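You operate a simulated robot arm through the tools that you are given. There is no shell and no other tool. Be economical: measure what you need, move in short steps, check, and stop when the job is done.

The job below is to be done with a simulated robot arm. You get a single attempt, and the scene is never put back.

TASK
Wipe the green splash off the beige card and lay it on the wire rack.
Fine: wipe it on the rubber rest with the white rag, damped on the sponge dish; rag back. Keep your fingers off the wet splash. What is to be rubbed or washed off counts as gone when no trace of it is left.

Only the result counts: the job must be done as asked and must still hold three seconds after the hand-in. Knocking over, shifting, dropping, spilling or breaking anything else fails it.

THE ROBOT
A 6-joint arm with a two-finger parallel gripper, fixed in place. Base frame: the origin is at the foot of the arm, x ahead of it, y to its left, z up. Lengths are in mm, angles in rad, forces in N, time in s.
With the tool pointing down near the work surface it reaches from about 140 to 840 mm from the base axis. Its first joint turns from -2.897 to 2.897 rad. Payload 3.91 kg.
The tool frame sits at the grasp point between the pads (the TCP): z along the fingers, y along the line on which they close. The tips reach 30 mm beyond it. The gripper opens to 110 mm. The fingers are 20 mm wide and 10 mm thick; the gripper's body (48 by 112 mm) begins 55 mm behind the TCP.
Orientation is that of the tool frame in the base frame, as a unit quaternion [x, y, z, w]. With the fingers straight down and closing along the base's y, the tool's x points along the base's -x, its y along +y and its z along -z.

THE INTERFACE
- The arm moves only by the tool nudge_tool. Its argument "motion" is a list of rows, each a list of 7 numbers: the turn, a rotation vector about the base's x, y, z in rad, then the shift along the base's x, y, z in mm, then the finger opening in mm, from 0 to 110. In form: [[rx, ry, rz, x, y, z, jaw], ...]. A call has 1 to 20 rows; each row shifts and turns the commanded pose from where the row before left it. A row lasts 0.2 s, in which the tool goes at most 50 mm and 0.15 rad; a call with a longer step from one row to the next is refused whole, and so is a gripper value outside its range. Where a pose cannot be reached the arm comes as near as it can. A force on the tool above 90 N (or 10 N above the force at the start of the call, whichever is more), or a blocked arm, ends the call early, and 0.2 s more pass. The fingers move at their own pace (about 108 mm/s each) and stop on an object; they squeeze with about 36 N. The grip force told is the motor's: it shows also when the fingers shut on nothing. Time passes only in rows, and 0.2 s behind the last, so rows that do not move let the fingers close. The reply holds the time, the measured pose of the TCP, the force on the tool along the base axes, the opening and the grip force, in the units named above and with some noise, with the torque about the TCP (base axes, N m) and any sound that the robot's microphone picked up, and new pictures: "show" is both (left out), scene, wrist or none.
- Cameras (640 x 400 px; columns grow to the right, rows downward): "scene" is fixed at [45.6, -492.3, 1645.3]; the picture's right is [0.72, -0.69, 0.00], its down [-0.43, -0.45, -0.78] and it looks along [0.54, 0.56, -0.63] (base axes); focal length 319 px, centre (320, 200). "wrist" rides on the gripper at [77, 7, -114] in the tool frame; the picture's right is [-0.09, 1.00, 0.00], its down [-0.80, -0.07, -0.59] and it looks along [-0.59, -0.05, 0.80] (tool axes); focal length 270 px, centre (320, 200). There is no depth. A picture from a camera that has moved, and an enlarged one, comes with that camera's place and axes in the base frame and with its lens. The place of the scene camera against the robot may be out by one fixed shift of up to 12 mm in any direction.
- move_column(by): slides the trunk up (or, below 0, down) by that many mm; the arm rides with it, the base frame stays. It gives what a move gives, with no picture.
- zoom(camera, box): a new picture of the part [left, top, right, bottom] of that camera's present view, enlarged. It takes no simulated time.
- finish_job(): hands the job in; it is judged then, once.

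Go step by step. Nothing tells you positions but the pictures and the camera data: compare them with the known pose of the tool, close in by small moves and look again before you grip or let go. The budget is 120 turns and 200 pictures, counting those below and the enlarged ones. Unless the task says otherwise, let go and move clear before handing in, and close with one line.

The tools are called after "Request:" as name(argument=value, ...) on one line, values as JSON. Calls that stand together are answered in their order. nudge_tool: Moves the arm, as the interface text tells. Its arguments: {"type":"object","properties":{"motion":{"type":"array"},"show":{"type":"string","enum":["both","scene","wrist","none"]}},"required":["motion"]} The other tools are called the same way: move_column (by) slides the trunk up or down; zoom (camera, box) takes an enlarged picture of a part of a camera's view; finish_job () hands the job in.

At the start:

```text
t: 0.0
tcp_pos: [347.9, 329.2, 1179.0]
tool_rot: [0.0, 1.0, 0.0, -0.001]
wrist_force: [0.5, 0.3, -0.6]
ft_torque: [-0.02, 0.02, 0.0]
width: 110.1
grip_force: 0.1
trunk travel left (down, up): [-475.0, 65.0]
```

scene: 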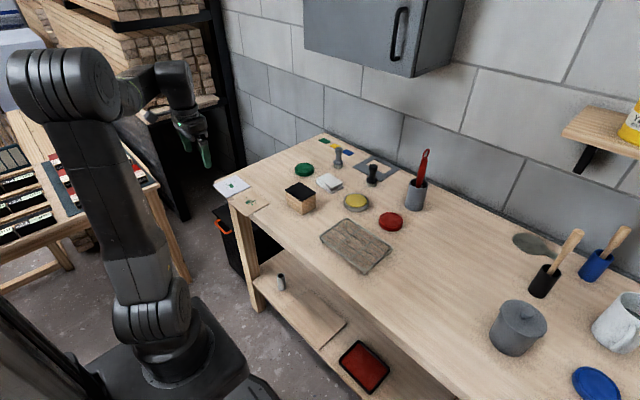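
wrist: 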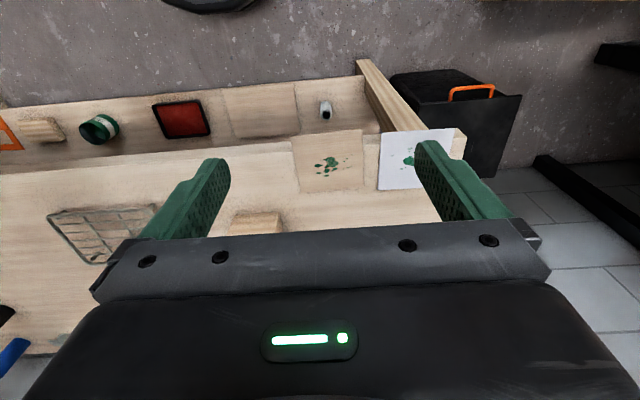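

I see a bench with two cards (white and beige, both with green splashes), a sponge dish, a rag, and more. I'll zoom in to identify the items first.

Request:
zoom(camera="scene", box=[200, 120, 440, 280])

Request:
zoom(camera="scene", box=[210, 130, 330, 210])

Request:
zoom(camera="scene", box=[310, 130, 430, 210])

Request:
zoom(camera="scene", box=[0, 120, 240, 280])

Request:
zoom(camera="scene", box=[400, 220, 640, 400])

```text
2.50 times, centred on (320, 200) of scene
camera zoom: at [45.6, -492.3, 1645.3], right [0.72, -0.69, 0.0], down [-0.43, -0.45, -0.78], along [0.54, 0.56, -0.63], focal length 798 px, centre (320, 200)
```

zoom: 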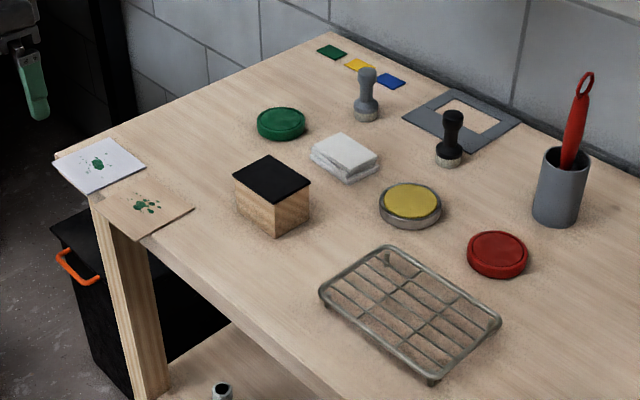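

```text
5.00 times, centred on (270, 170) of scene
camera zoom: at [45.6, -492.3, 1645.3], right [0.72, -0.69, 0.0], down [-0.43, -0.45, -0.78], along [0.54, 0.56, -0.63], focal length 1597 px, centre (570, 350)
```

zoom: 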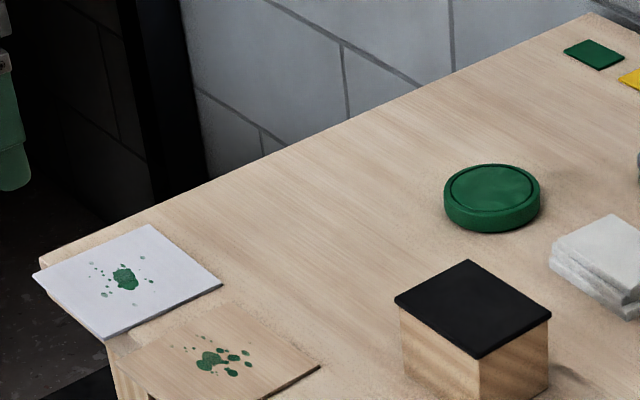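

```text
5.00 times, centred on (370, 170) of scene
camera zoom: at [45.6, -492.3, 1645.3], right [0.72, -0.69, 0.0], down [-0.43, -0.45, -0.78], along [0.54, 0.56, -0.63], focal length 1597 px, centre (70, 350)
```

zoom: 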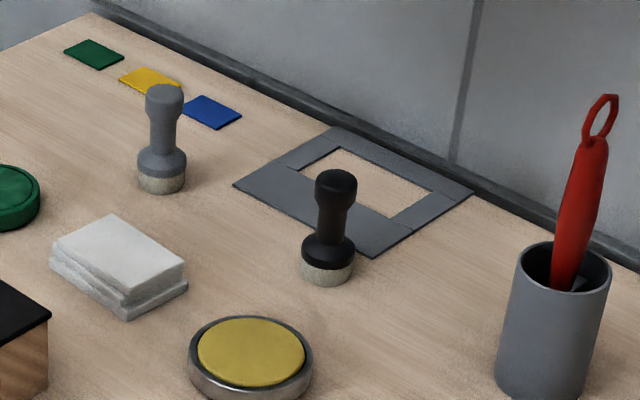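

```text
2.50 times, centred on (120, 200) of scene
camera zoom: at [45.6, -492.3, 1645.3], right [0.72, -0.69, 0.0], down [-0.43, -0.45, -0.78], along [0.54, 0.56, -0.63], focal length 798 px, centre (820, 200)
```

zoom: 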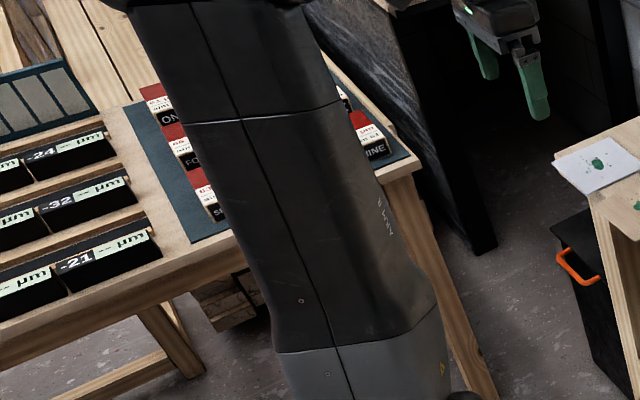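

```text
2.22 times, centred on (520, 310) of scene
camera zoom: at [45.6, -492.3, 1645.3], right [0.72, -0.69, 0.0], down [-0.43, -0.45, -0.78], along [0.54, 0.56, -0.63], focal length 710 px, centre (-124, -44)
```

zoom: 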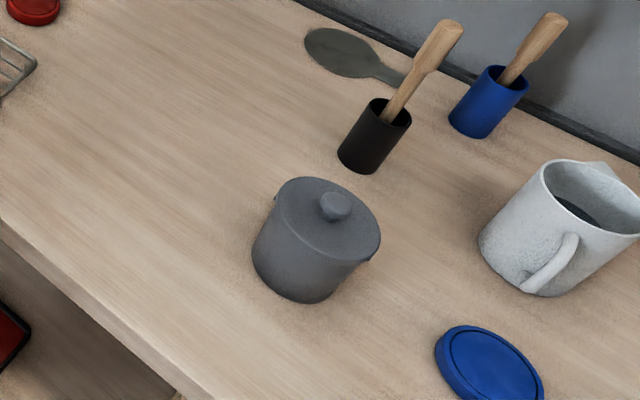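

Table top looks to be near z≈880, with the cards by the front edge (x≈450). I'll zoom with the wrist camera for a better look.

Request:
zoom(camera="wrist", box=[230, 110, 470, 240])

Request:
zoom(camera="wrist", box=[0, 80, 300, 280])

```text
2.67 times, centred on (350, 175) of wrist
camera zoom: at [270.5, 337.0, 1293.8], right [0.09, 1.0, 0.0], down [0.8, -0.07, 0.59], along [0.59, -0.05, -0.8], focal length 721 px, centre (240, 267)
```

zoom: 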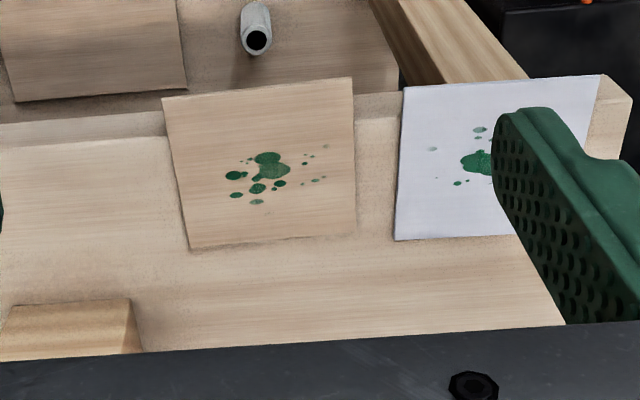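

```text
2.00 times, centred on (150, 180) of wrist
camera zoom: at [270.5, 337.0, 1293.8], right [0.09, 1.0, 0.0], down [0.8, -0.07, 0.59], along [0.59, -0.05, -0.8], focal length 541 px, centre (660, 240)
```

zoom: 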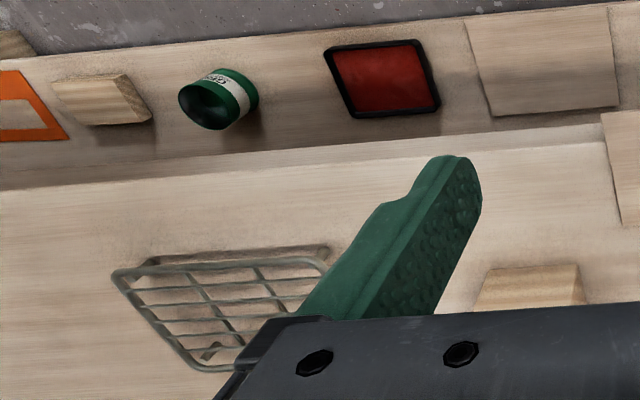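

The beige card overhangs the front edge by about 30 mm. I'll move the wrist camera forward to survey the rest, rag, sponge and rack.

Request:
nudge_tool(motion=[[0, 0, 0, 20, -45, 0, 110], [0, 0, 0, 20, -45, 0, 110], [0, 0, 0, 20, -45, 0, 110], [0, 0, 0, 20, -45, 0, 110], [0, 0, 0, 0, 0, 0, 110]], show="wrist")

```text
t: 1.2
tcp_pos: [428.2, 148.6, 1179.3]
tool_rot: [0.0, 1.0, 0.0, 0.0]
wrist_force: [-0.2, -0.5, -0.2]
ft_torque: [0.02, 0.03, 0.04]
width: 109.8
grip_force: 0.2
trunk travel left (down, up): [-475.0, 65.0]
camera wrist: at [351.4, 156.3, 1294.8], right [0.09, 1.0, 0.0], down [0.8, -0.07, 0.59], along [0.59, -0.05, -0.8], focal length 270 px, centre (320, 200)
```

wrist: 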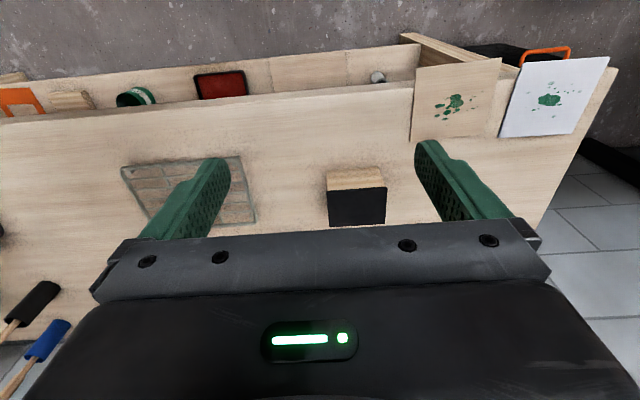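

Estimates: table z≈905, card x 431–537, y 280–390; rest top about 965 at (615,192); rack x 528–658, y −172…16. Next I turn the tool horizontal (closing vertical) well in front of the bench.

Request:
nudge_tool(motion=[[0, -0.1309, 0, -12, 15, 0, 110], [0, -0.1309, 0, -12, 15, 0, 110], [0, -0.1309, 0, -12, 15, 0, 110], [0, -0.1309, 0, -12, 15, 0, 110], [0, -0.1309, 0, -12, 15, 0, 110], [0, -0.1309, 0, -12, 15, 0, 110], [0, -0.1309, 0, -12, 15, 0, 110], [0, -0.1309, 0, -12, 15, 0, 110], [0, -0.1309, 0, -12, 15, 0, 110], [0, -0.1309, 0, -12, 15, 0, 110], [0, -0.1309, 0, -12, 15, 0, 110], [0, -0.1309, 0, -12, 15, 0, 110], [0, 0, 0, 0, 0, 0, 110]], show="scene")

Request:
nudge_tool(motion=[[-0.1309, 0, 0, 0, 0, 0, 110], [-0.1309, 0, 0, 0, 0, 0, 110], [-0.1309, 0, 0, 0, 0, 0, 110], [-0.1309, 0, 0, 0, 0, 0, 110], [-0.1309, 0, 0, 0, 0, 0, 110], [-0.1309, 0, 0, 0, 0, 0, 110], [-0.1309, 0, 0, 0, 0, 0, 110], [-0.1309, 0, 0, 0, 0, 0, 110], [-0.1309, 0, 0, 0, 0, 0, 110], [-0.1309, 0, 0, 0, 0, 0, 110], [-0.1309, 0, 0, 0, 0, 0, 110], [-0.1309, 0, 0, 0, 0, 0, 110], [0, 0, 0, 0, 0, 0, 110]], show="both")

```text
t: 4.0
tcp_pos: [283.2, 330.7, 1180.3]
tool_rot: [-0.001, 0.707, 0.001, 0.708]
wrist_force: [0.8, 0.4, 0.0]
ft_torque: [0.0, -0.01, 0.03]
width: 110.2
grip_force: 0.0
trunk travel left (down, up): [-475.0, 65.0]
```

scene: 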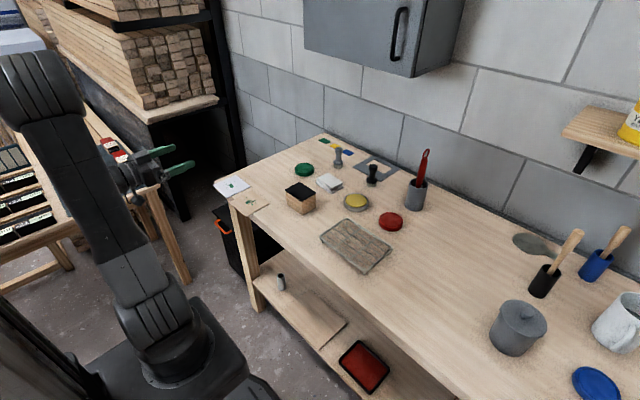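

```text
t: 6.8
tcp_pos: [283.7, 330.0, 1178.8]
tool_rot: [0.501, -0.5, 0.5, -0.5]
wrist_force: [-0.3, 0.3, 0.2]
ft_torque: [-0.03, 0.03, -0.01]
width: 109.8
grip_force: 0.0
trunk travel left (down, up): [-475.0, 65.0]
camera wrist: at [168.9, 253.3, 1172.4], right [0.0, 0.09, -1.0], down [-0.59, 0.8, 0.07], along [0.8, 0.59, 0.05], focal length 270 px, centre (320, 200)
```

scene: 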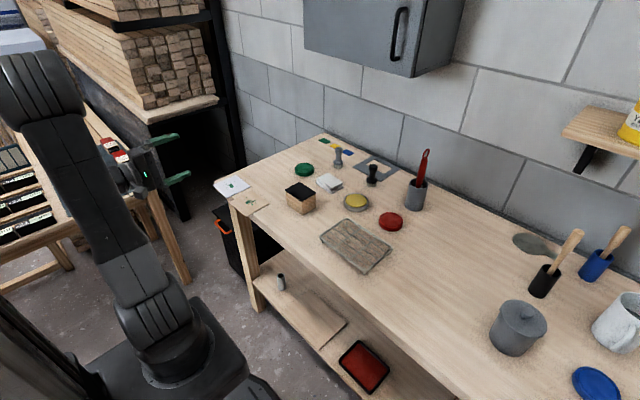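
wrist: 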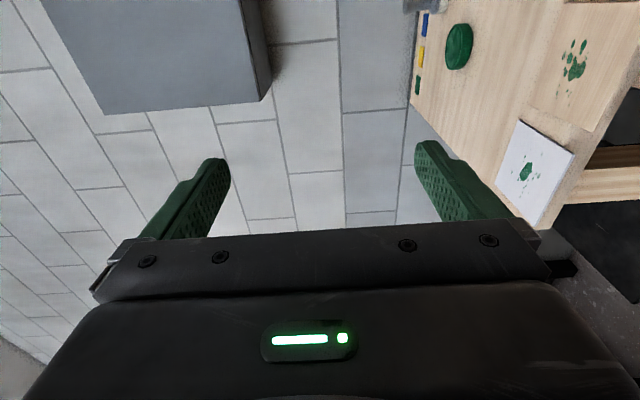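

The horizontal pose is reached. Now I lower toward table height in front of the edge and look.

Request:
nudge_tool(motion=[[0, 0, 0, 0, 0, -45, 110], [0, 0, 0, 0, 0, -45, 90], [0, 0, 0, 0, 0, -45, 70], [0, 0, 0, 0, 0, -45, 60], [0, 0, 0, 30, 2, -45, 60], [0, 0, 0, 30, 2, -34, 60], [0, 0, 0, 0, 0, 0, 60]], show="both")

```text
refused: row 5 steps farther than a row can; nothing moved
```

Request:
nudge_tool(motion=[[0, 0, 0, 0, 0, -45, 110], [0, 0, 0, 0, 0, -45, 90], [0, 0, 0, 0, 0, -45, 70], [0, 0, 0, 0, 0, -45, 60], [0, 0, 0, 20, 2, -45, 60], [0, 0, 0, 30, 2, -34, 60], [0, 0, 0, 0, 0, 0, 60]], show="both")

```text
t: 8.4
tcp_pos: [332.9, 334.0, 920.6]
tool_rot: [0.5, -0.5, 0.499, -0.5]
wrist_force: [0.4, 0.5, -0.6]
ft_torque: [0.0, 0.0, 0.02]
width: 59.9
grip_force: 0.1
trunk travel left (down, up): [-475.0, 65.0]
camera wrist: at [218.5, 256.2, 914.3], right [0.0, 0.09, -1.0], down [-0.59, 0.8, 0.07], along [0.8, 0.59, 0.05], focal length 270 px, centre (320, 200)
```

scene: 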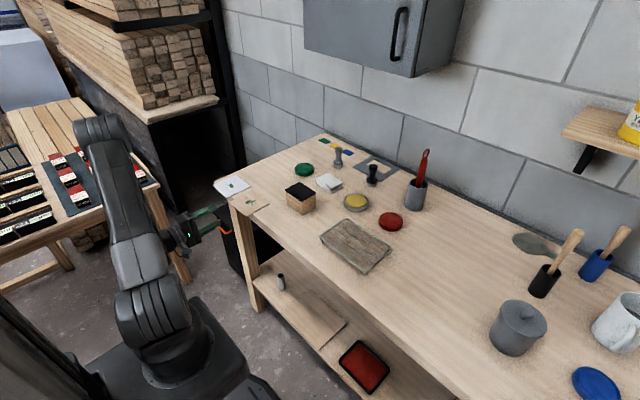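
wrist: 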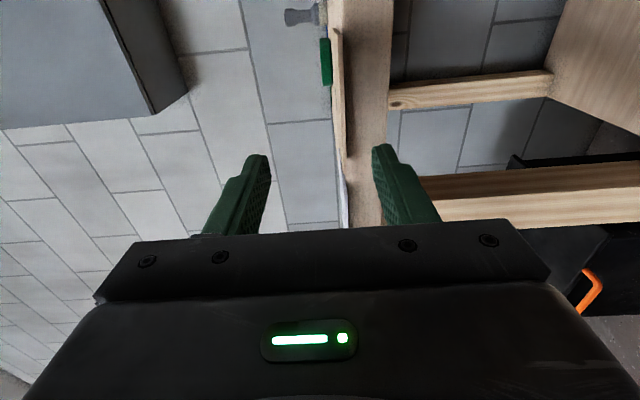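

Request:
zoom(camera="wrist", box=[230, 0, 430, 240])

```text
1.67 times, centred on (330, 120) of wrist
camera zoom: at [218.5, 256.2, 914.3], right [0.0, 0.09, -1.0], down [-0.59, 0.8, 0.07], along [0.8, 0.59, 0.05], focal length 450 px, centre (303, 333)
```

zoom: 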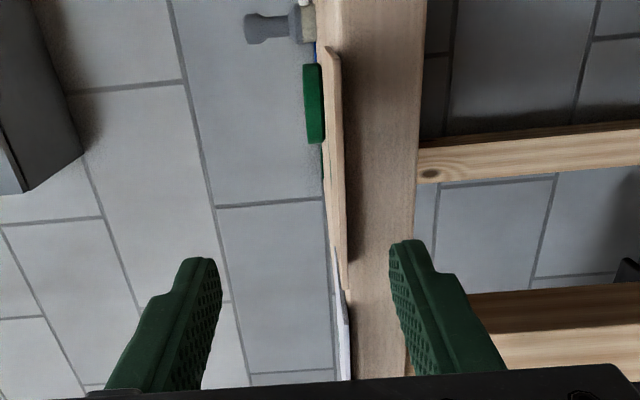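

The card's overhanging edge is at z≈901, x≈432. I'll align to that height and advance to straddle it.

Request:
nudge_tool(motion=[[0, 0, 0, 0, 0, -19, 60], [0, 0, 0, 40, 0, 0, 60], [0, 0, 0, 40, 0, 0, 60], [0, 0, 0, 0, 0, 0, 60]], show="both")

Request:
zoom(camera="wrist", box=[220, 60, 460, 260])

Request:
zoom(camera="scene", box=[200, 160, 300, 230])

```text
t: 9.4
tcp_pos: [411.9, 332.1, 899.5]
tool_rot: [0.5, -0.5, 0.5, -0.5]
wrist_force: [-0.6, 1.2, 0.1]
ft_torque: [-0.01, 0.01, -0.02]
width: 60.0
grip_force: 0.0
trunk travel left (down, up): [-475.0, 65.0]
camera wrist: at [296.5, 255.9, 893.6], right [0.0, 0.09, -1.0], down [-0.59, 0.8, 0.07], along [0.8, 0.59, 0.05], focal length 270 px, centre (320, 200)
```

scene: 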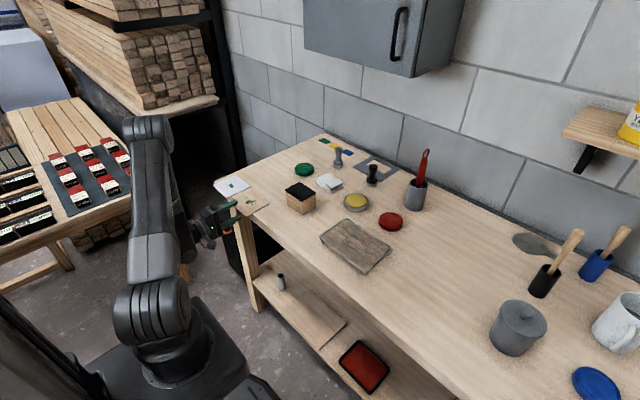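
wrist: 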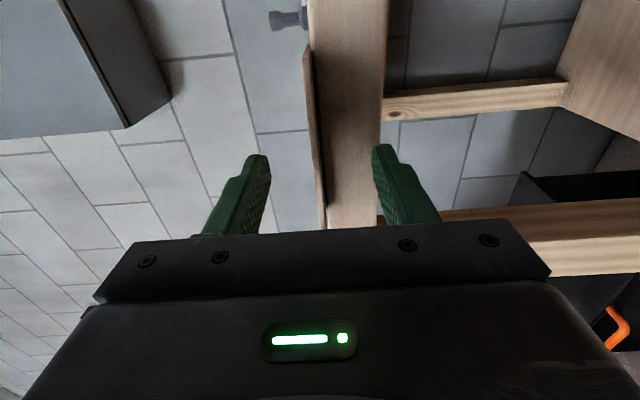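

```text
2.00 times, centred on (340, 160) of wrist
camera zoom: at [296.5, 255.9, 893.6], right [0.0, 0.09, -1.0], down [-0.59, 0.8, 0.07], along [0.8, 0.59, 0.05], focal length 541 px, centre (280, 280)
```

zoom: 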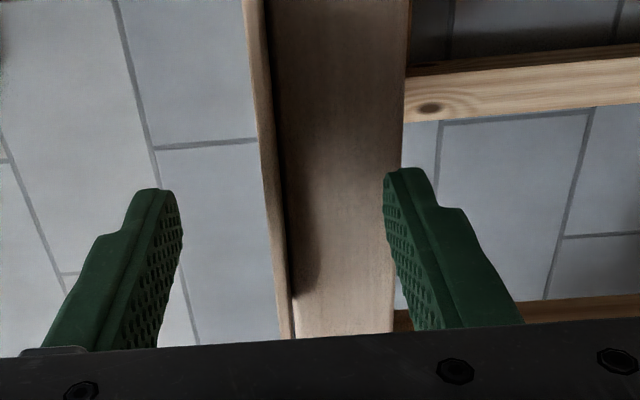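

```text
5.71 times, centred on (250, 195) of scene
camera zoom: at [45.6, -492.3, 1645.3], right [0.72, -0.69, 0.0], down [-0.43, -0.45, -0.78], along [0.54, 0.56, -0.63], focal length 1825 px, centre (720, 229)
```

zoom: 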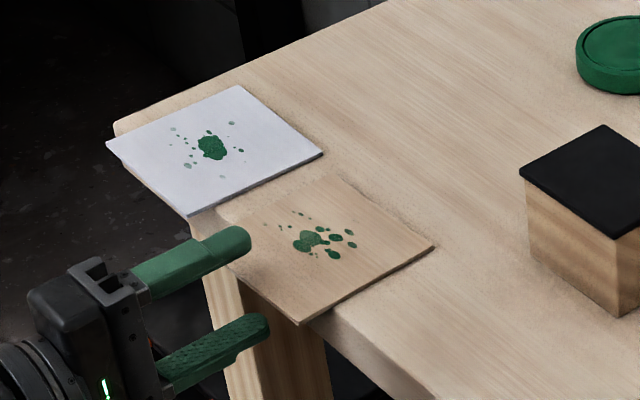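

The card edge sits midway between the fingers. I'll advance 10 mm and close.

Request:
nudge_tool(motion=[[0, 0, 0, 10, 2, 0.5, 60], [0, 0, 0, 0, 0, 0, 30], [0, 0, 0, 0, 0, 0, 14], [0, 0, 0, 0, 0, 0, 0], [0, 0, 0, 0, 0, 0, 0], [0, 0, 0, 0, 0, 0, 0]], show="both")

Request:
zoom(camera="scene", box=[200, 160, 300, 230])

```text
t: 10.8
tcp_pos: [422.7, 335.2, 901.9]
tool_rot: [0.499, -0.5, 0.501, -0.5]
wrist_force: [1.8, 0.4, 9.3]
ft_torque: [-0.02, -0.33, 0.02]
width: 2.9
grip_force: 36.0
trunk travel left (down, up): [-475.0, 65.0]
camera wrist: at [306.9, 258.0, 895.1], right [0.0, 0.09, -1.0], down [-0.59, 0.8, 0.07], along [0.8, 0.59, 0.05], focal length 270 px, centre (320, 200)
```

scene: 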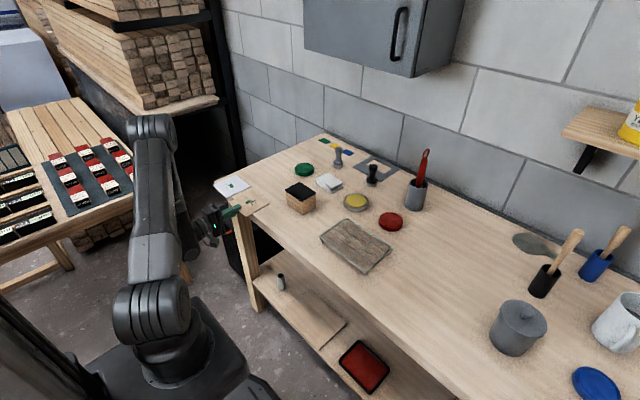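
wrist: 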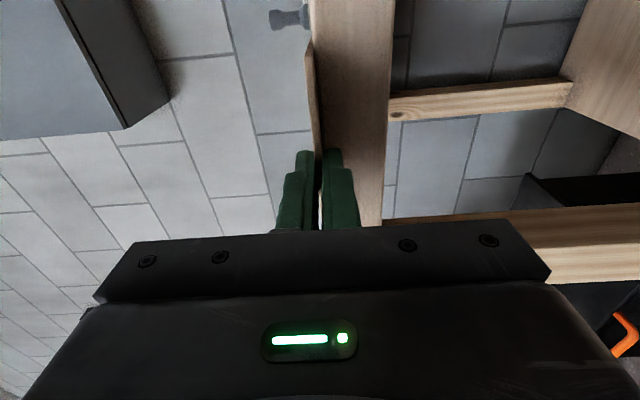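

```text
5.71 times, centred on (250, 195) of scene
camera zoom: at [45.6, -492.3, 1645.3], right [0.72, -0.69, 0.0], down [-0.43, -0.45, -0.78], along [0.54, 0.56, -0.63], focal length 1825 px, centre (720, 229)
```

zoom: 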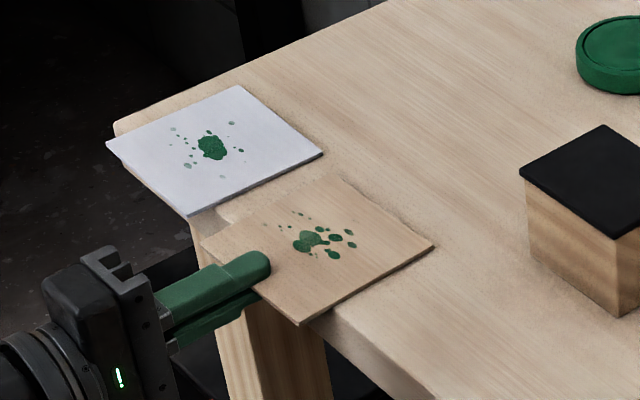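

The card is gripped (3 mm thick). I'll lift it and carry it to near the rest.

Request:
nudge_tool(motion=[[0, 0, 0, 0, 0, 10, 0], [0, 0, 0, 0, 0, 30, 0], [0, 0, 0, 0, 0, 40, 0], [0, 0, 0, 0, 0, 40, 0], [0, 0, 0, 10, -20, 0, 0], [0, 0, 0, 15, -30, 0, 0], [0, 0, 0, 15, -30, 0, 0], [0, 0, 0, 15, -30, 0, 0], [0, 0, 0, 15, -30, 0, 0], [0, 0, 0, 0, 0, 0, 0]], show="both")

Request:
zoom(camera="scene", box=[220, 130, 360, 230])

```text
t: 13.0
tcp_pos: [493.5, 195.1, 1023.4]
tool_rot: [0.501, -0.499, 0.5, -0.5]
wrist_force: [1.1, -0.5, 0.5]
ft_torque: [-0.03, -0.04, 0.0]
width: 2.8
grip_force: 36.4
trunk travel left (down, up): [-475.0, 65.0]
camera wrist: at [380.0, 117.7, 1015.9], right [0.0, 0.09, -1.0], down [-0.59, 0.8, 0.07], along [0.8, 0.59, 0.05], focal length 270 px, centre (320, 200)
```

scene: 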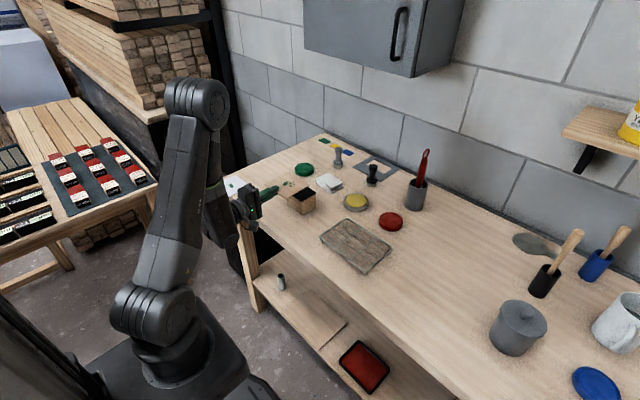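
wrist: 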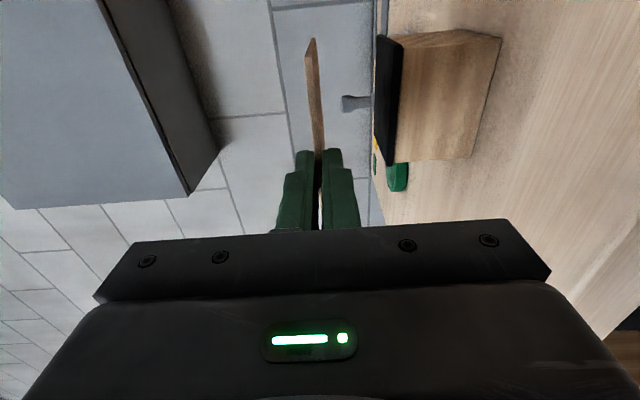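

```text
4.00 times, centred on (290, 180) of scene
camera zoom: at [45.6, -492.3, 1645.3], right [0.72, -0.69, 0.0], down [-0.43, -0.45, -0.78], along [0.54, 0.56, -0.63], focal length 1277 px, centre (440, 280)
```

zoom: 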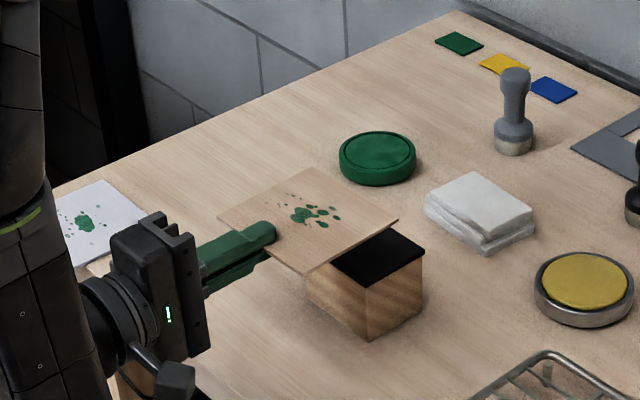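

Request:
zoom(camera="wrist", box=[280, 10, 520, 180])

```text
2.35 times, centred on (400, 95) of wrist
camera zoom: at [380.0, 117.7, 1015.9], right [0.0, 0.09, -1.0], down [-0.59, 0.8, 0.07], along [0.8, 0.59, 0.05], focal length 636 px, centre (132, 447)
```

zoom: 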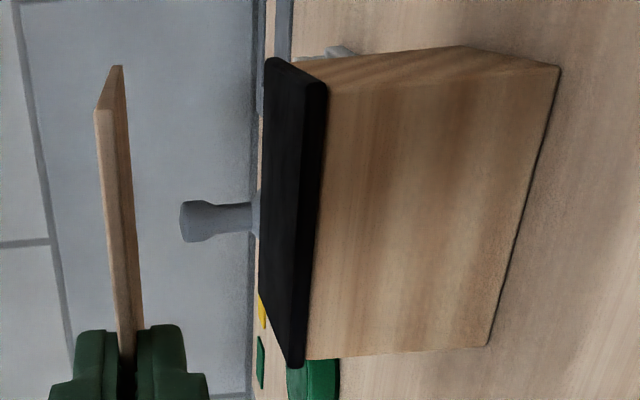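

Rest: front face x≈582, y 147–233, top ≈968. I'll bring the card over it and lower to just above.

Request:
nudge_tool(motion=[[0, 0, 0, 27, -3, 0, 0], [0, 0, 0, 25, -2, 0, 0], [0, 0, 0, 0, 0, -25, 0], [0, 0, 0, 0, 0, -20, 0], [0, 0, 0, 0, 0, 0, 0]], show="both")

Request:
zoom(camera="wrist", box=[220, 0, 480, 240])

Request:
zoom(camera="scene", box=[240, 140, 360, 230])

```text
t: 14.2
tcp_pos: [546.2, 191.0, 975.2]
tool_rot: [0.499, -0.5, 0.501, -0.5]
wrist_force: [-0.2, 0.0, -0.3]
ft_torque: [-0.05, 0.06, 0.01]
width: 2.6
grip_force: 36.2
trunk travel left (down, up): [-475.0, 65.0]
camera wrist: at [432.1, 114.5, 969.8], right [0.0, 0.09, -1.0], down [-0.59, 0.8, 0.07], along [0.8, 0.59, 0.05], focal length 270 px, centre (320, 200)
```

scene: 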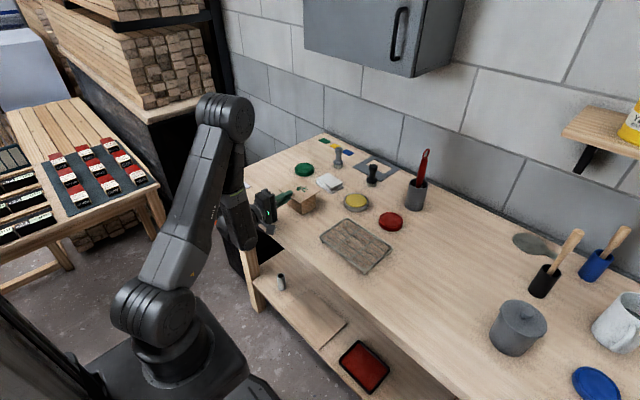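
wrist: 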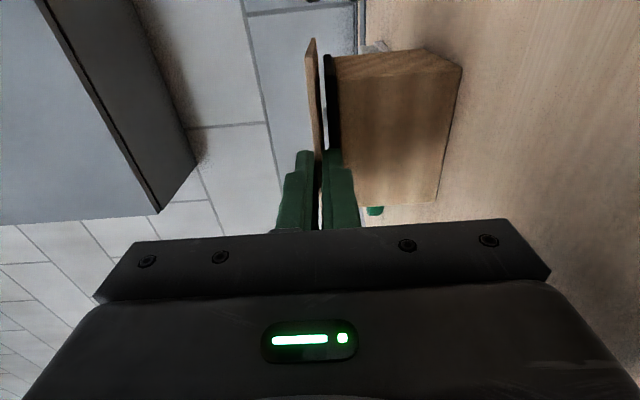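

```text
1.67 times, centred on (350, 120) of wrist
camera zoom: at [432.1, 114.5, 969.8], right [0.0, 0.09, -1.0], down [-0.59, 0.8, 0.07], along [0.8, 0.59, 0.05], focal length 450 px, centre (270, 333)
```

zoom: 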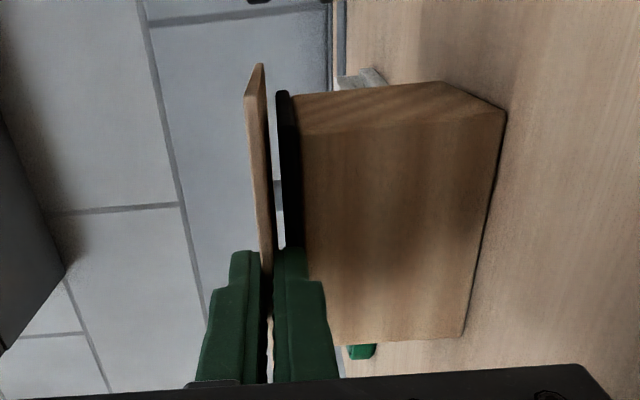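

```text
4.44 times, centred on (300, 185) of scene
camera zoom: at [45.6, -492.3, 1645.3], right [0.72, -0.69, 0.0], down [-0.43, -0.45, -0.78], along [0.54, 0.56, -0.63], focal length 1419 px, centre (409, 267)
```

zoom: 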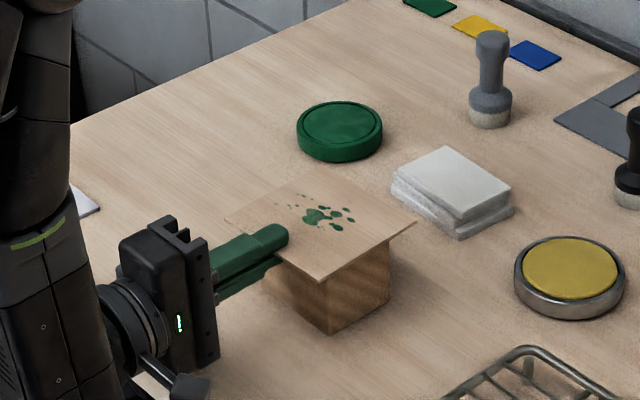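

About 4 mm gap remains; I lower in small steps watching force.

Request:
nudge_tool(motion=[[0, 0, 0, 0, 0, -2, 0], [0, 0, 0, 0, 0, -1, 0], [0, 0, 0, 0, 0, 0, 0]], show="none")

Request:
nudge_tool(motion=[[0, 0, 0, 0, 0, -1, 0], [0, 0, 0, 0, 0, 0, 0]], show="none")

Request:
nudge_tool(motion=[[0, 0, 0, 0, 0, -1, 0], [0, 0, 0, 0, 0, 0, 0]], show="none")

```text
t: 15.0
tcp_pos: [546.6, 192.8, 973.7]
tool_rot: [-0.5, 0.5, -0.5, 0.5]
wrist_force: [0.1, -0.7, 0.1]
ft_torque: [0.01, 0.01, -0.03]
width: 2.8
grip_force: 35.6
trunk travel left (down, up): [-475.0, 65.0]
```

```text
t: 15.6
tcp_pos: [546.3, 190.2, 972.7]
tool_rot: [0.5, -0.499, 0.501, -0.499]
wrist_force: [0.9, 0.3, 0.4]
ft_torque: [-0.01, 0.03, -0.01]
width: 3.0
grip_force: 35.6
trunk travel left (down, up): [-475.0, 65.0]
```

```text
t: 16.2
tcp_pos: [545.7, 191.2, 971.7]
tool_rot: [-0.499, 0.5, -0.5, 0.501]
wrist_force: [-0.1, -0.4, 2.1]
ft_torque: [0.04, -0.05, 0.01]
width: 2.5
grip_force: 35.4
trunk travel left (down, up): [-475.0, 65.0]
```

Request:
nudge_tool(motion=[[0, 0, 0, 0, 0, -0.7, 0], [0, 0, 0, 0, 0, 0, 0]], show="none")

Request:
nudge_tool(motion=[[0, 0, 0, 0, 0, 0, 8], [0, 0, 0, 0, 0, 0, 20], [0, 0, 0, 0, 0, 0, 24], [0, 0, 0, 0, 0, 0, 24], [0, 0, 0, -15, 0, 0, 24], [0, 0, 0, -30, 0, 0, 24], [0, 0, 0, -30, 0, 0, 24]], show="both")

Request:
zoom(camera="scene", box=[240, 140, 360, 230])

```text
t: 16.8
tcp_pos: [546.3, 191.0, 971.7]
tool_rot: [0.5, -0.499, 0.501, -0.5]
wrist_force: [3.1, 0.0, 9.1]
ft_torque: [-0.01, -0.28, 0.02]
width: 2.7
grip_force: 36.1
trunk travel left (down, up): [-475.0, 65.0]
```

```text
t: 18.4
tcp_pos: [472.0, 192.0, 971.6]
tool_rot: [0.5, -0.5, 0.5, -0.5]
wrist_force: [-0.9, 0.3, -0.7]
ft_torque: [-0.02, 0.0, 0.01]
width: 24.0
grip_force: 0.1
trunk travel left (down, up): [-475.0, 65.0]
camera wrist: at [356.5, 114.4, 965.4], right [0.0, 0.09, -1.0], down [-0.59, 0.8, 0.07], along [0.8, 0.59, 0.05], focal length 270 px, centre (320, 200)
```

scene: 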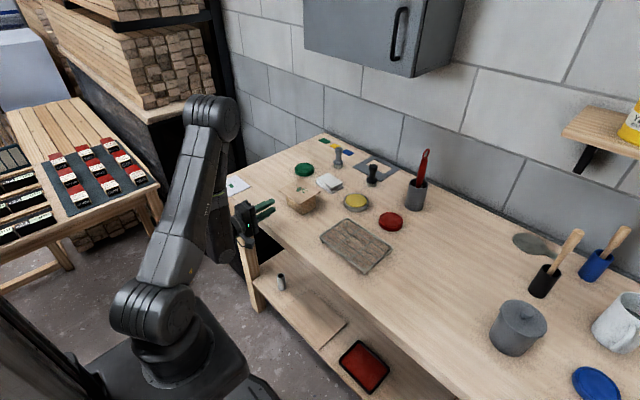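
wrist: 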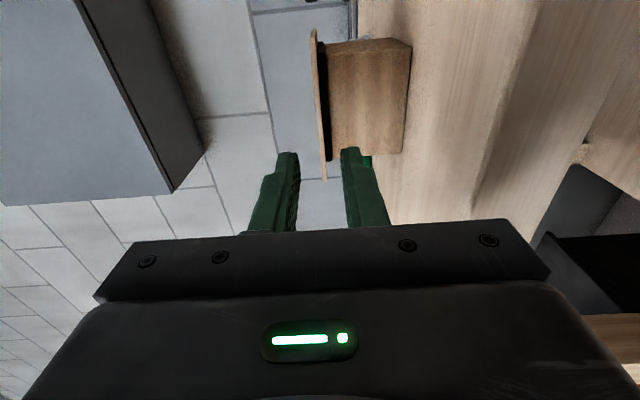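

```text
4.44 times, centred on (300, 185) of scene
camera zoom: at [45.6, -492.3, 1645.3], right [0.72, -0.69, 0.0], down [-0.43, -0.45, -0.78], along [0.54, 0.56, -0.63], focal length 1419 px, centre (409, 267)
```

zoom: 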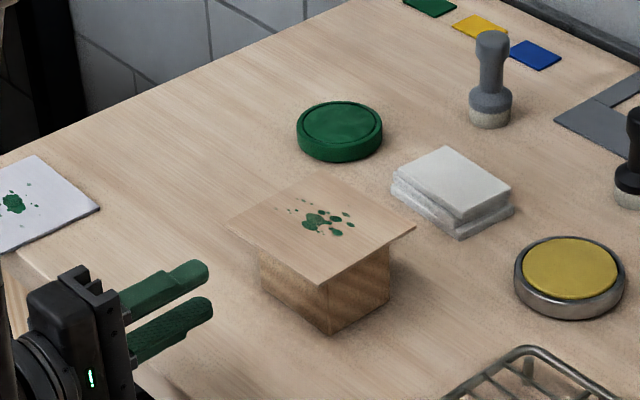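

The card lies flat on the rest with the splash over it. Now I raise, turn the tool back to pointing down, and head for the rag near (775, 212).

Request:
nudge_tool(motion=[[0, 0, 0, -20, 0, 40, 40], [0, 0, 0, 0, 0, 45, 60], [0, 0, 0, 0, 0, 45, 110], [0, 0, 0, 0, 0, 45, 110], [0.1309, 0, 0, 0, 0, 0, 110], [0.1309, 0, 0, 0, 0, 0, 110], [0.1309, 0, 0, 0, 0, 0, 110], [0.1309, 0, 0, 0, 0, 0, 110], [0.1309, 0, 0, 0, 0, 0, 110], [0.1309, 0, 0, 0, 0, 0, 110], [0.1309, 0, 0, 0, 0, 0, 110], [0.1309, 0, 0, 0, 0, 0, 110], [0.1309, 0, 0, 0, 0, 0, 110], [0.1309, 0, 0, 0, 0, 0, 110], [0.1309, 0, 0, 0, 0, 0, 110], [0.1309, 0, 0, 0, 0, 0, 110]], show="none")

Request:
nudge_tool(motion=[[0, 0.1309, 0, 10, 0, 0, 110], [0, 0.1309, 0, 10, 0, 0, 110], [0, 0.1309, 0, 10, 0, 0, 110], [0, 0.1309, 0, 10, 0, 0, 110], [0, 0.1309, 0, 10, 0, 0, 110], [0, 0.1309, 0, 10, 0, 0, 110], [0, 0.1309, 0, 10, 0, 0, 110], [0, 0.1309, 0, 10, 0, 0, 110], [0, 0.1309, 0, 10, 0, 0, 110], [0, 0.1309, 0, 10, 0, 0, 110], [0, 0.1309, 0, 10, 0, 0, 110], [0, 0.1309, 0, 10, 0, 0, 110], [0, 0, 0, 0, 0, 0, 110]], show="both")

```text
t: 21.8
tcp_pos: [451.7, 190.7, 1144.7]
tool_rot: [0.001, 0.707, 0.001, 0.707]
wrist_force: [-0.6, 0.3, -0.7]
ft_torque: [-0.01, 0.01, -0.02]
width: 109.9
grip_force: 0.0
trunk travel left (down, up): [-475.0, 65.0]
```

```text
t: 24.6
tcp_pos: [571.4, 190.3, 1145.0]
tool_rot: [0.0, 1.0, -0.001, -0.001]
wrist_force: [1.2, 0.3, 0.0]
ft_torque: [0.01, -0.02, 0.0]
width: 110.2
grip_force: 0.1
trunk travel left (down, up): [-475.0, 65.0]
camera wrist: at [494.0, 197.0, 1260.5], right [0.09, 1.0, 0.0], down [0.8, -0.07, 0.59], along [0.59, -0.05, -0.8], focal length 270 px, centre (320, 200)
```

scene: 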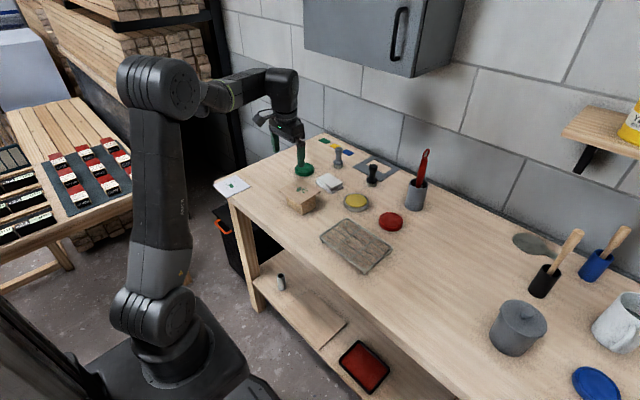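
wrist: 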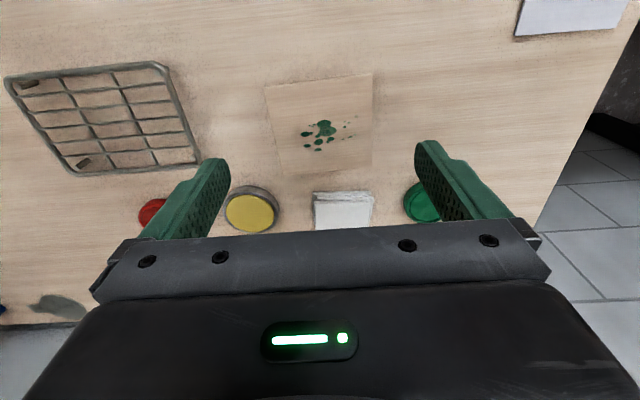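

The rag centre is near y≈213, front edge x≈745. I'll move above it and descend partially.

Request:
nudge_tool(motion=[[0, 0, 0, 40, 5, -15, 110], [0, 0, 0, 40, 5, -15, 110], [0, 0, 0, 40, 5, -15, 110], [0, 0, 0, 45, 5, -15, 110], [0, 0, 0, 40, 3, -15, 110], [0, 0, 0, 0, 0, -30, 110], [0, 0, 0, 0, 0, 0, 110]], show="both")

Request:
zoom(camera="scene", box=[270, 120, 390, 220])

```text
t: 26.2
tcp_pos: [778.1, 214.8, 1040.1]
tool_rot: [0.0, 1.0, 0.0, 0.0]
wrist_force: [-0.9, 0.3, 0.1]
ft_torque: [0.0, -0.01, -0.01]
width: 110.2
grip_force: 0.1
trunk travel left (down, up): [-475.0, 65.0]
camera wrist: at [700.0, 221.6, 1154.4], right [0.09, 1.0, 0.0], down [0.8, -0.07, 0.59], along [0.59, -0.05, -0.8], focal length 270 px, centre (320, 200)
```

scene: 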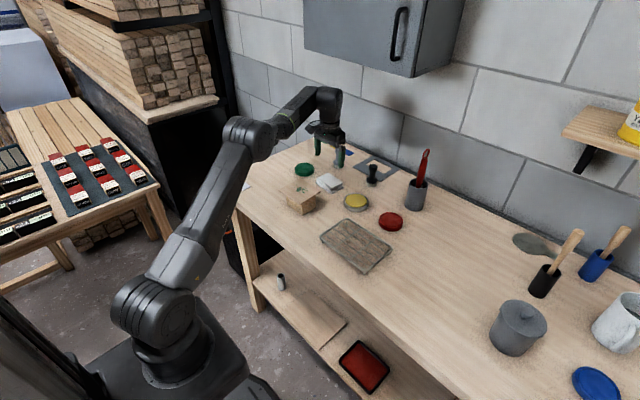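
wrist: 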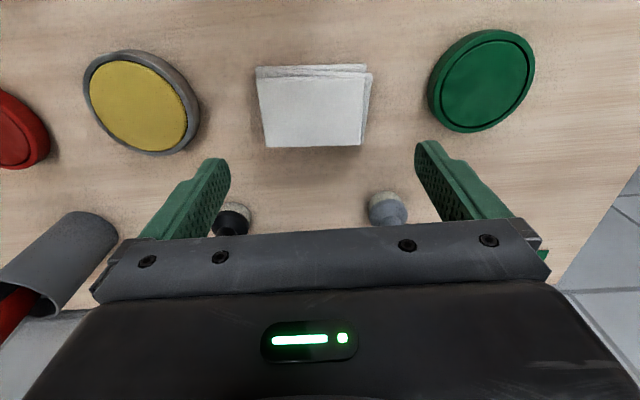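

```text
4.00 times, centred on (330, 170) of scene
camera zoom: at [45.6, -492.3, 1645.3], right [0.72, -0.69, 0.0], down [-0.43, -0.45, -0.78], along [0.54, 0.56, -0.63], focal length 1277 px, centre (280, 320)
```

zoom: 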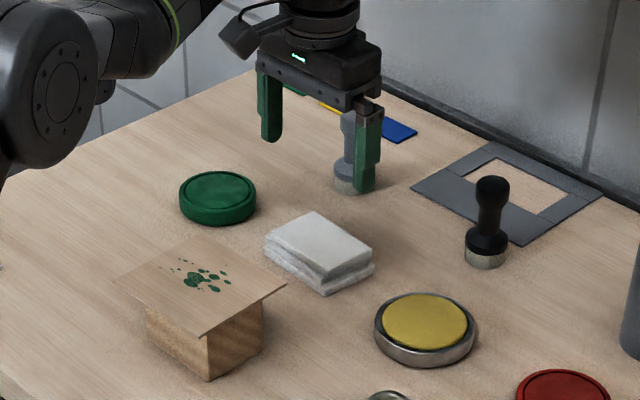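

The rag is narrower along x (~66 mm), so I'll rotate the gripper 90° to close along x.

Request:
nudge_tool(motion=[[0, 0, 0.1309, 0, 0, 0, 110], [0, 0, 0.1309, 0, 0, 0, 110], [0, 0, 0.1309, 0, 0, 0, 110], [0, 0, 0.1309, 0, 0, 0, 110], [0, 0, 0.1309, 0, 0, 0, 110], [0, 0, 0.1309, 0, 0, 0, 110], [0, 0, 0.1309, 0, 0, 0, 110], [0, 0, 0.1309, 0, 0, 0, 110], [0, 0, 0.1309, 0, 0, 0, 110], [0, 0, 0.1309, 0, 0, 0, 110], [0, 0, 0.1309, 0, 0, 0, 110], [0, 0, 0.1309, 0, 0, 0, 110], [0, 0, 0, 0, 0, 0, 110]], show="both")

Request:
zoom(camera="scene", box=[270, 120, 390, 220])

```text
t: 29.0
tcp_pos: [776.6, 214.3, 1039.1]
tool_rot: [0.708, -0.707, 0.0, 0.0]
wrist_force: [-0.6, -0.4, 0.0]
ft_torque: [0.01, 0.02, 0.0]
width: 110.0
grip_force: 0.0
trunk travel left (down, up): [-475.0, 65.0]
camera wrist: at [769.2, 137.0, 1155.3], right [-1.0, 0.09, 0.0], down [0.07, 0.8, 0.59], along [0.05, 0.59, -0.8], focal length 270 px, centre (320, 200)
```

scene: 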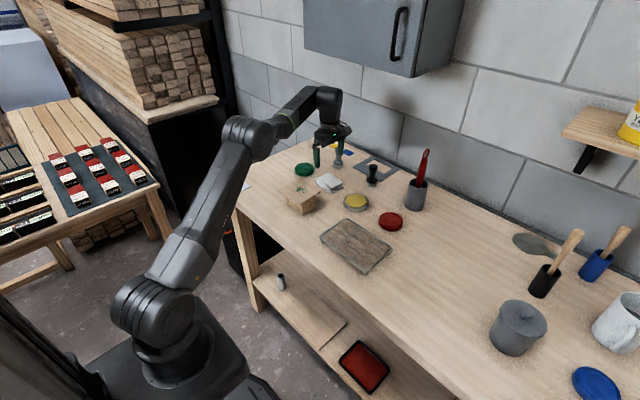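
wrist: 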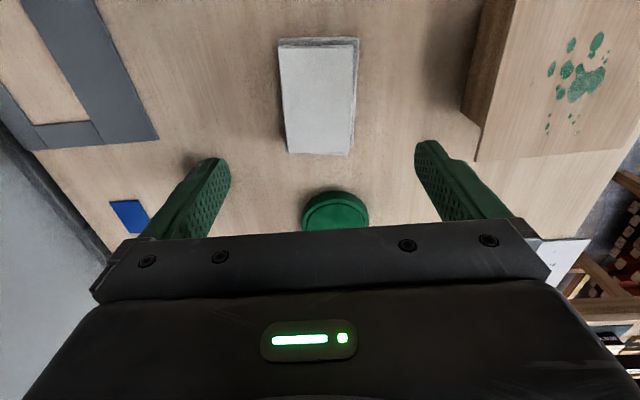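

```text
4.00 times, centred on (330, 170) of scene
camera zoom: at [45.6, -492.3, 1645.3], right [0.72, -0.69, 0.0], down [-0.43, -0.45, -0.78], along [0.54, 0.56, -0.63], focal length 1277 px, centre (280, 320)
```

zoom: 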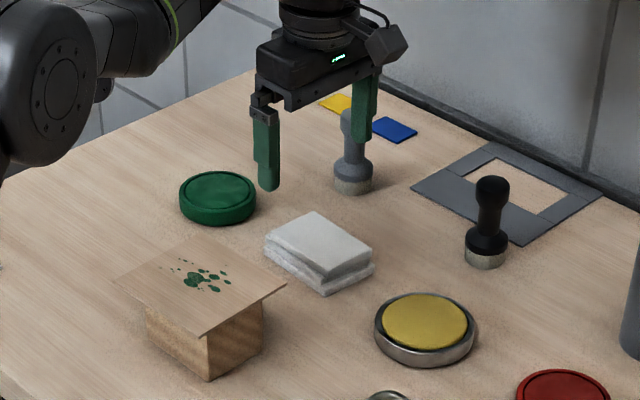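

Rag centre ≈(775, 209). I descend to just above the grasp height and check.

Request:
nudge_tool(motion=[[0, 0, 0, -1.5, -5, -40, 110], [0, 0, 0, 0, 0, -40, 110], [0, 0, 0, 0, 0, -9, 110], [0, 0, 0, 0, 0, 0, 110]], show="both")

Request:
zoom(camera="scene", box=[290, 140, 390, 220])

Request:
zoom(camera="wrist", box=[140, 40, 520, 260])

```text
t: 30.0
tcp_pos: [774.7, 208.3, 951.6]
tool_rot: [-0.707, 0.707, 0.0, 0.0]
wrist_force: [-0.5, -0.6, 0.3]
ft_torque: [-0.05, -0.02, 0.02]
width: 110.0
grip_force: 0.2
trunk travel left (down, up): [-475.0, 65.0]
camera wrist: at [766.4, 131.7, 1066.5], right [-1.0, 0.09, 0.0], down [0.07, 0.8, 0.59], along [0.05, 0.59, -0.8], focal length 270 px, centre (320, 200)
```

scene: 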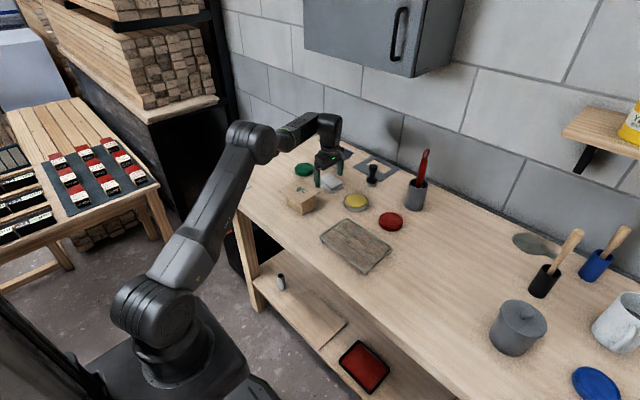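
wrist: 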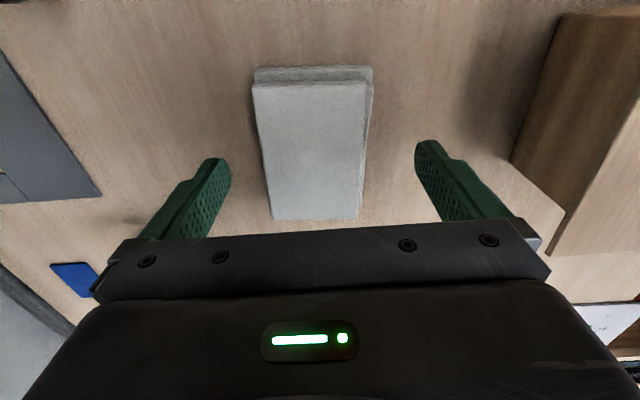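

```text
5.00 times, centred on (340, 180) of scene
camera zoom: at [45.6, -492.3, 1645.3], right [0.72, -0.69, 0.0], down [-0.43, -0.45, -0.78], along [0.54, 0.56, -0.63], focal length 1597 px, centre (220, 300)
```

zoom: 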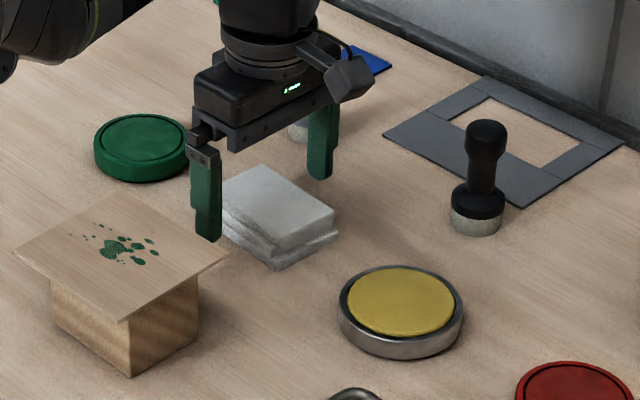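

```text
1.68 times, centred on (330, 150) of wrist
camera zoom: at [766.4, 131.7, 1066.5], right [-1.0, 0.09, 0.0], down [0.07, 0.8, 0.59], along [0.05, 0.59, -0.8], focal length 455 px, centre (303, 284)
```

zoom: 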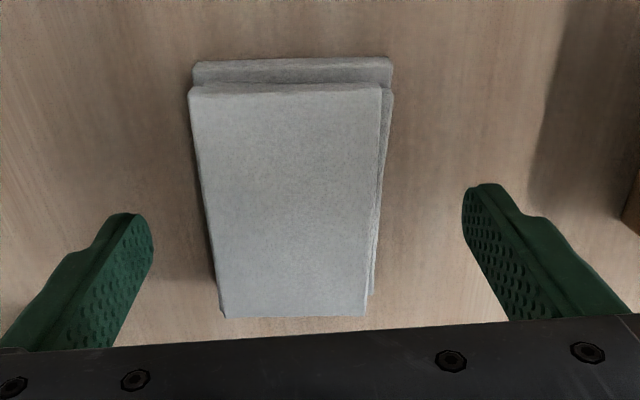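

Alignment is good. I'll descend to tip height ≈910 and close on the rag.

Request:
nudge_tool(motion=[[0, 0, 0, 2, 2, -11.5, 110], [0, 0, 0, 0, 0, 0, 90], [0, 0, 0, 0, 0, 0, 60], [0, 0, 0, 0, 0, 0, 40], [0, 0, 0, 0, 0, 0, 30], [0, 0, 0, 0, 0, 0, 30]], show="both")

Request:
zoom(camera="scene", box=[290, 140, 390, 220])

```text
t: 31.4
tcp_pos: [775.3, 209.7, 941.0]
tool_rot: [0.707, -0.707, 0.0, 0.0]
wrist_force: [0.2, -0.3, 1.8]
ft_torque: [0.02, -0.08, -0.07]
width: 65.5
grip_force: 36.3
trunk travel left (down, up): [-475.0, 65.0]
camera wrist: at [769.0, 133.5, 1054.8], right [-1.0, 0.09, 0.0], down [0.07, 0.8, 0.59], along [0.05, 0.59, -0.8], focal length 270 px, centre (320, 200)
```

scene: 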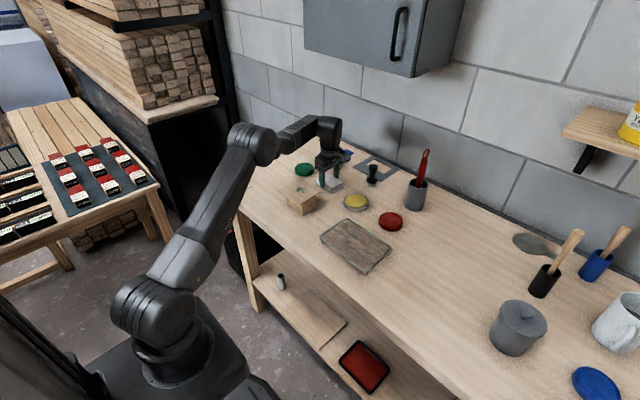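
wrist: 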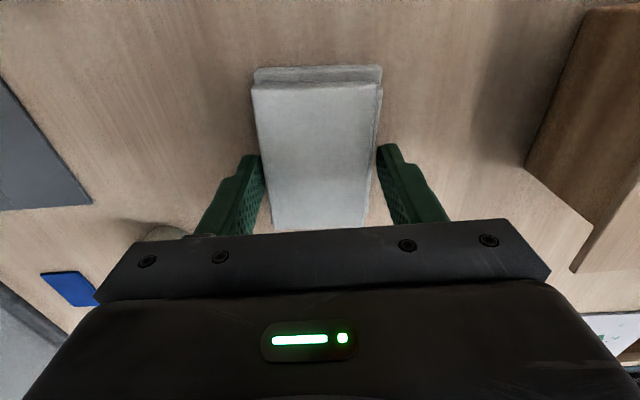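

```text
5.00 times, centred on (340, 180) of scene
camera zoom: at [45.6, -492.3, 1645.3], right [0.72, -0.69, 0.0], down [-0.43, -0.45, -0.78], along [0.54, 0.56, -0.63], focal length 1597 px, centre (220, 300)
```

zoom: 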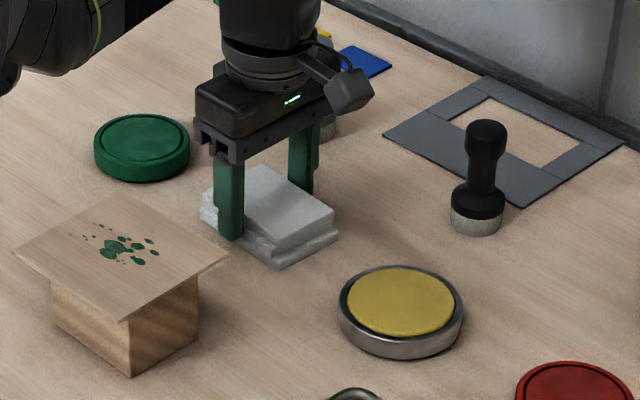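

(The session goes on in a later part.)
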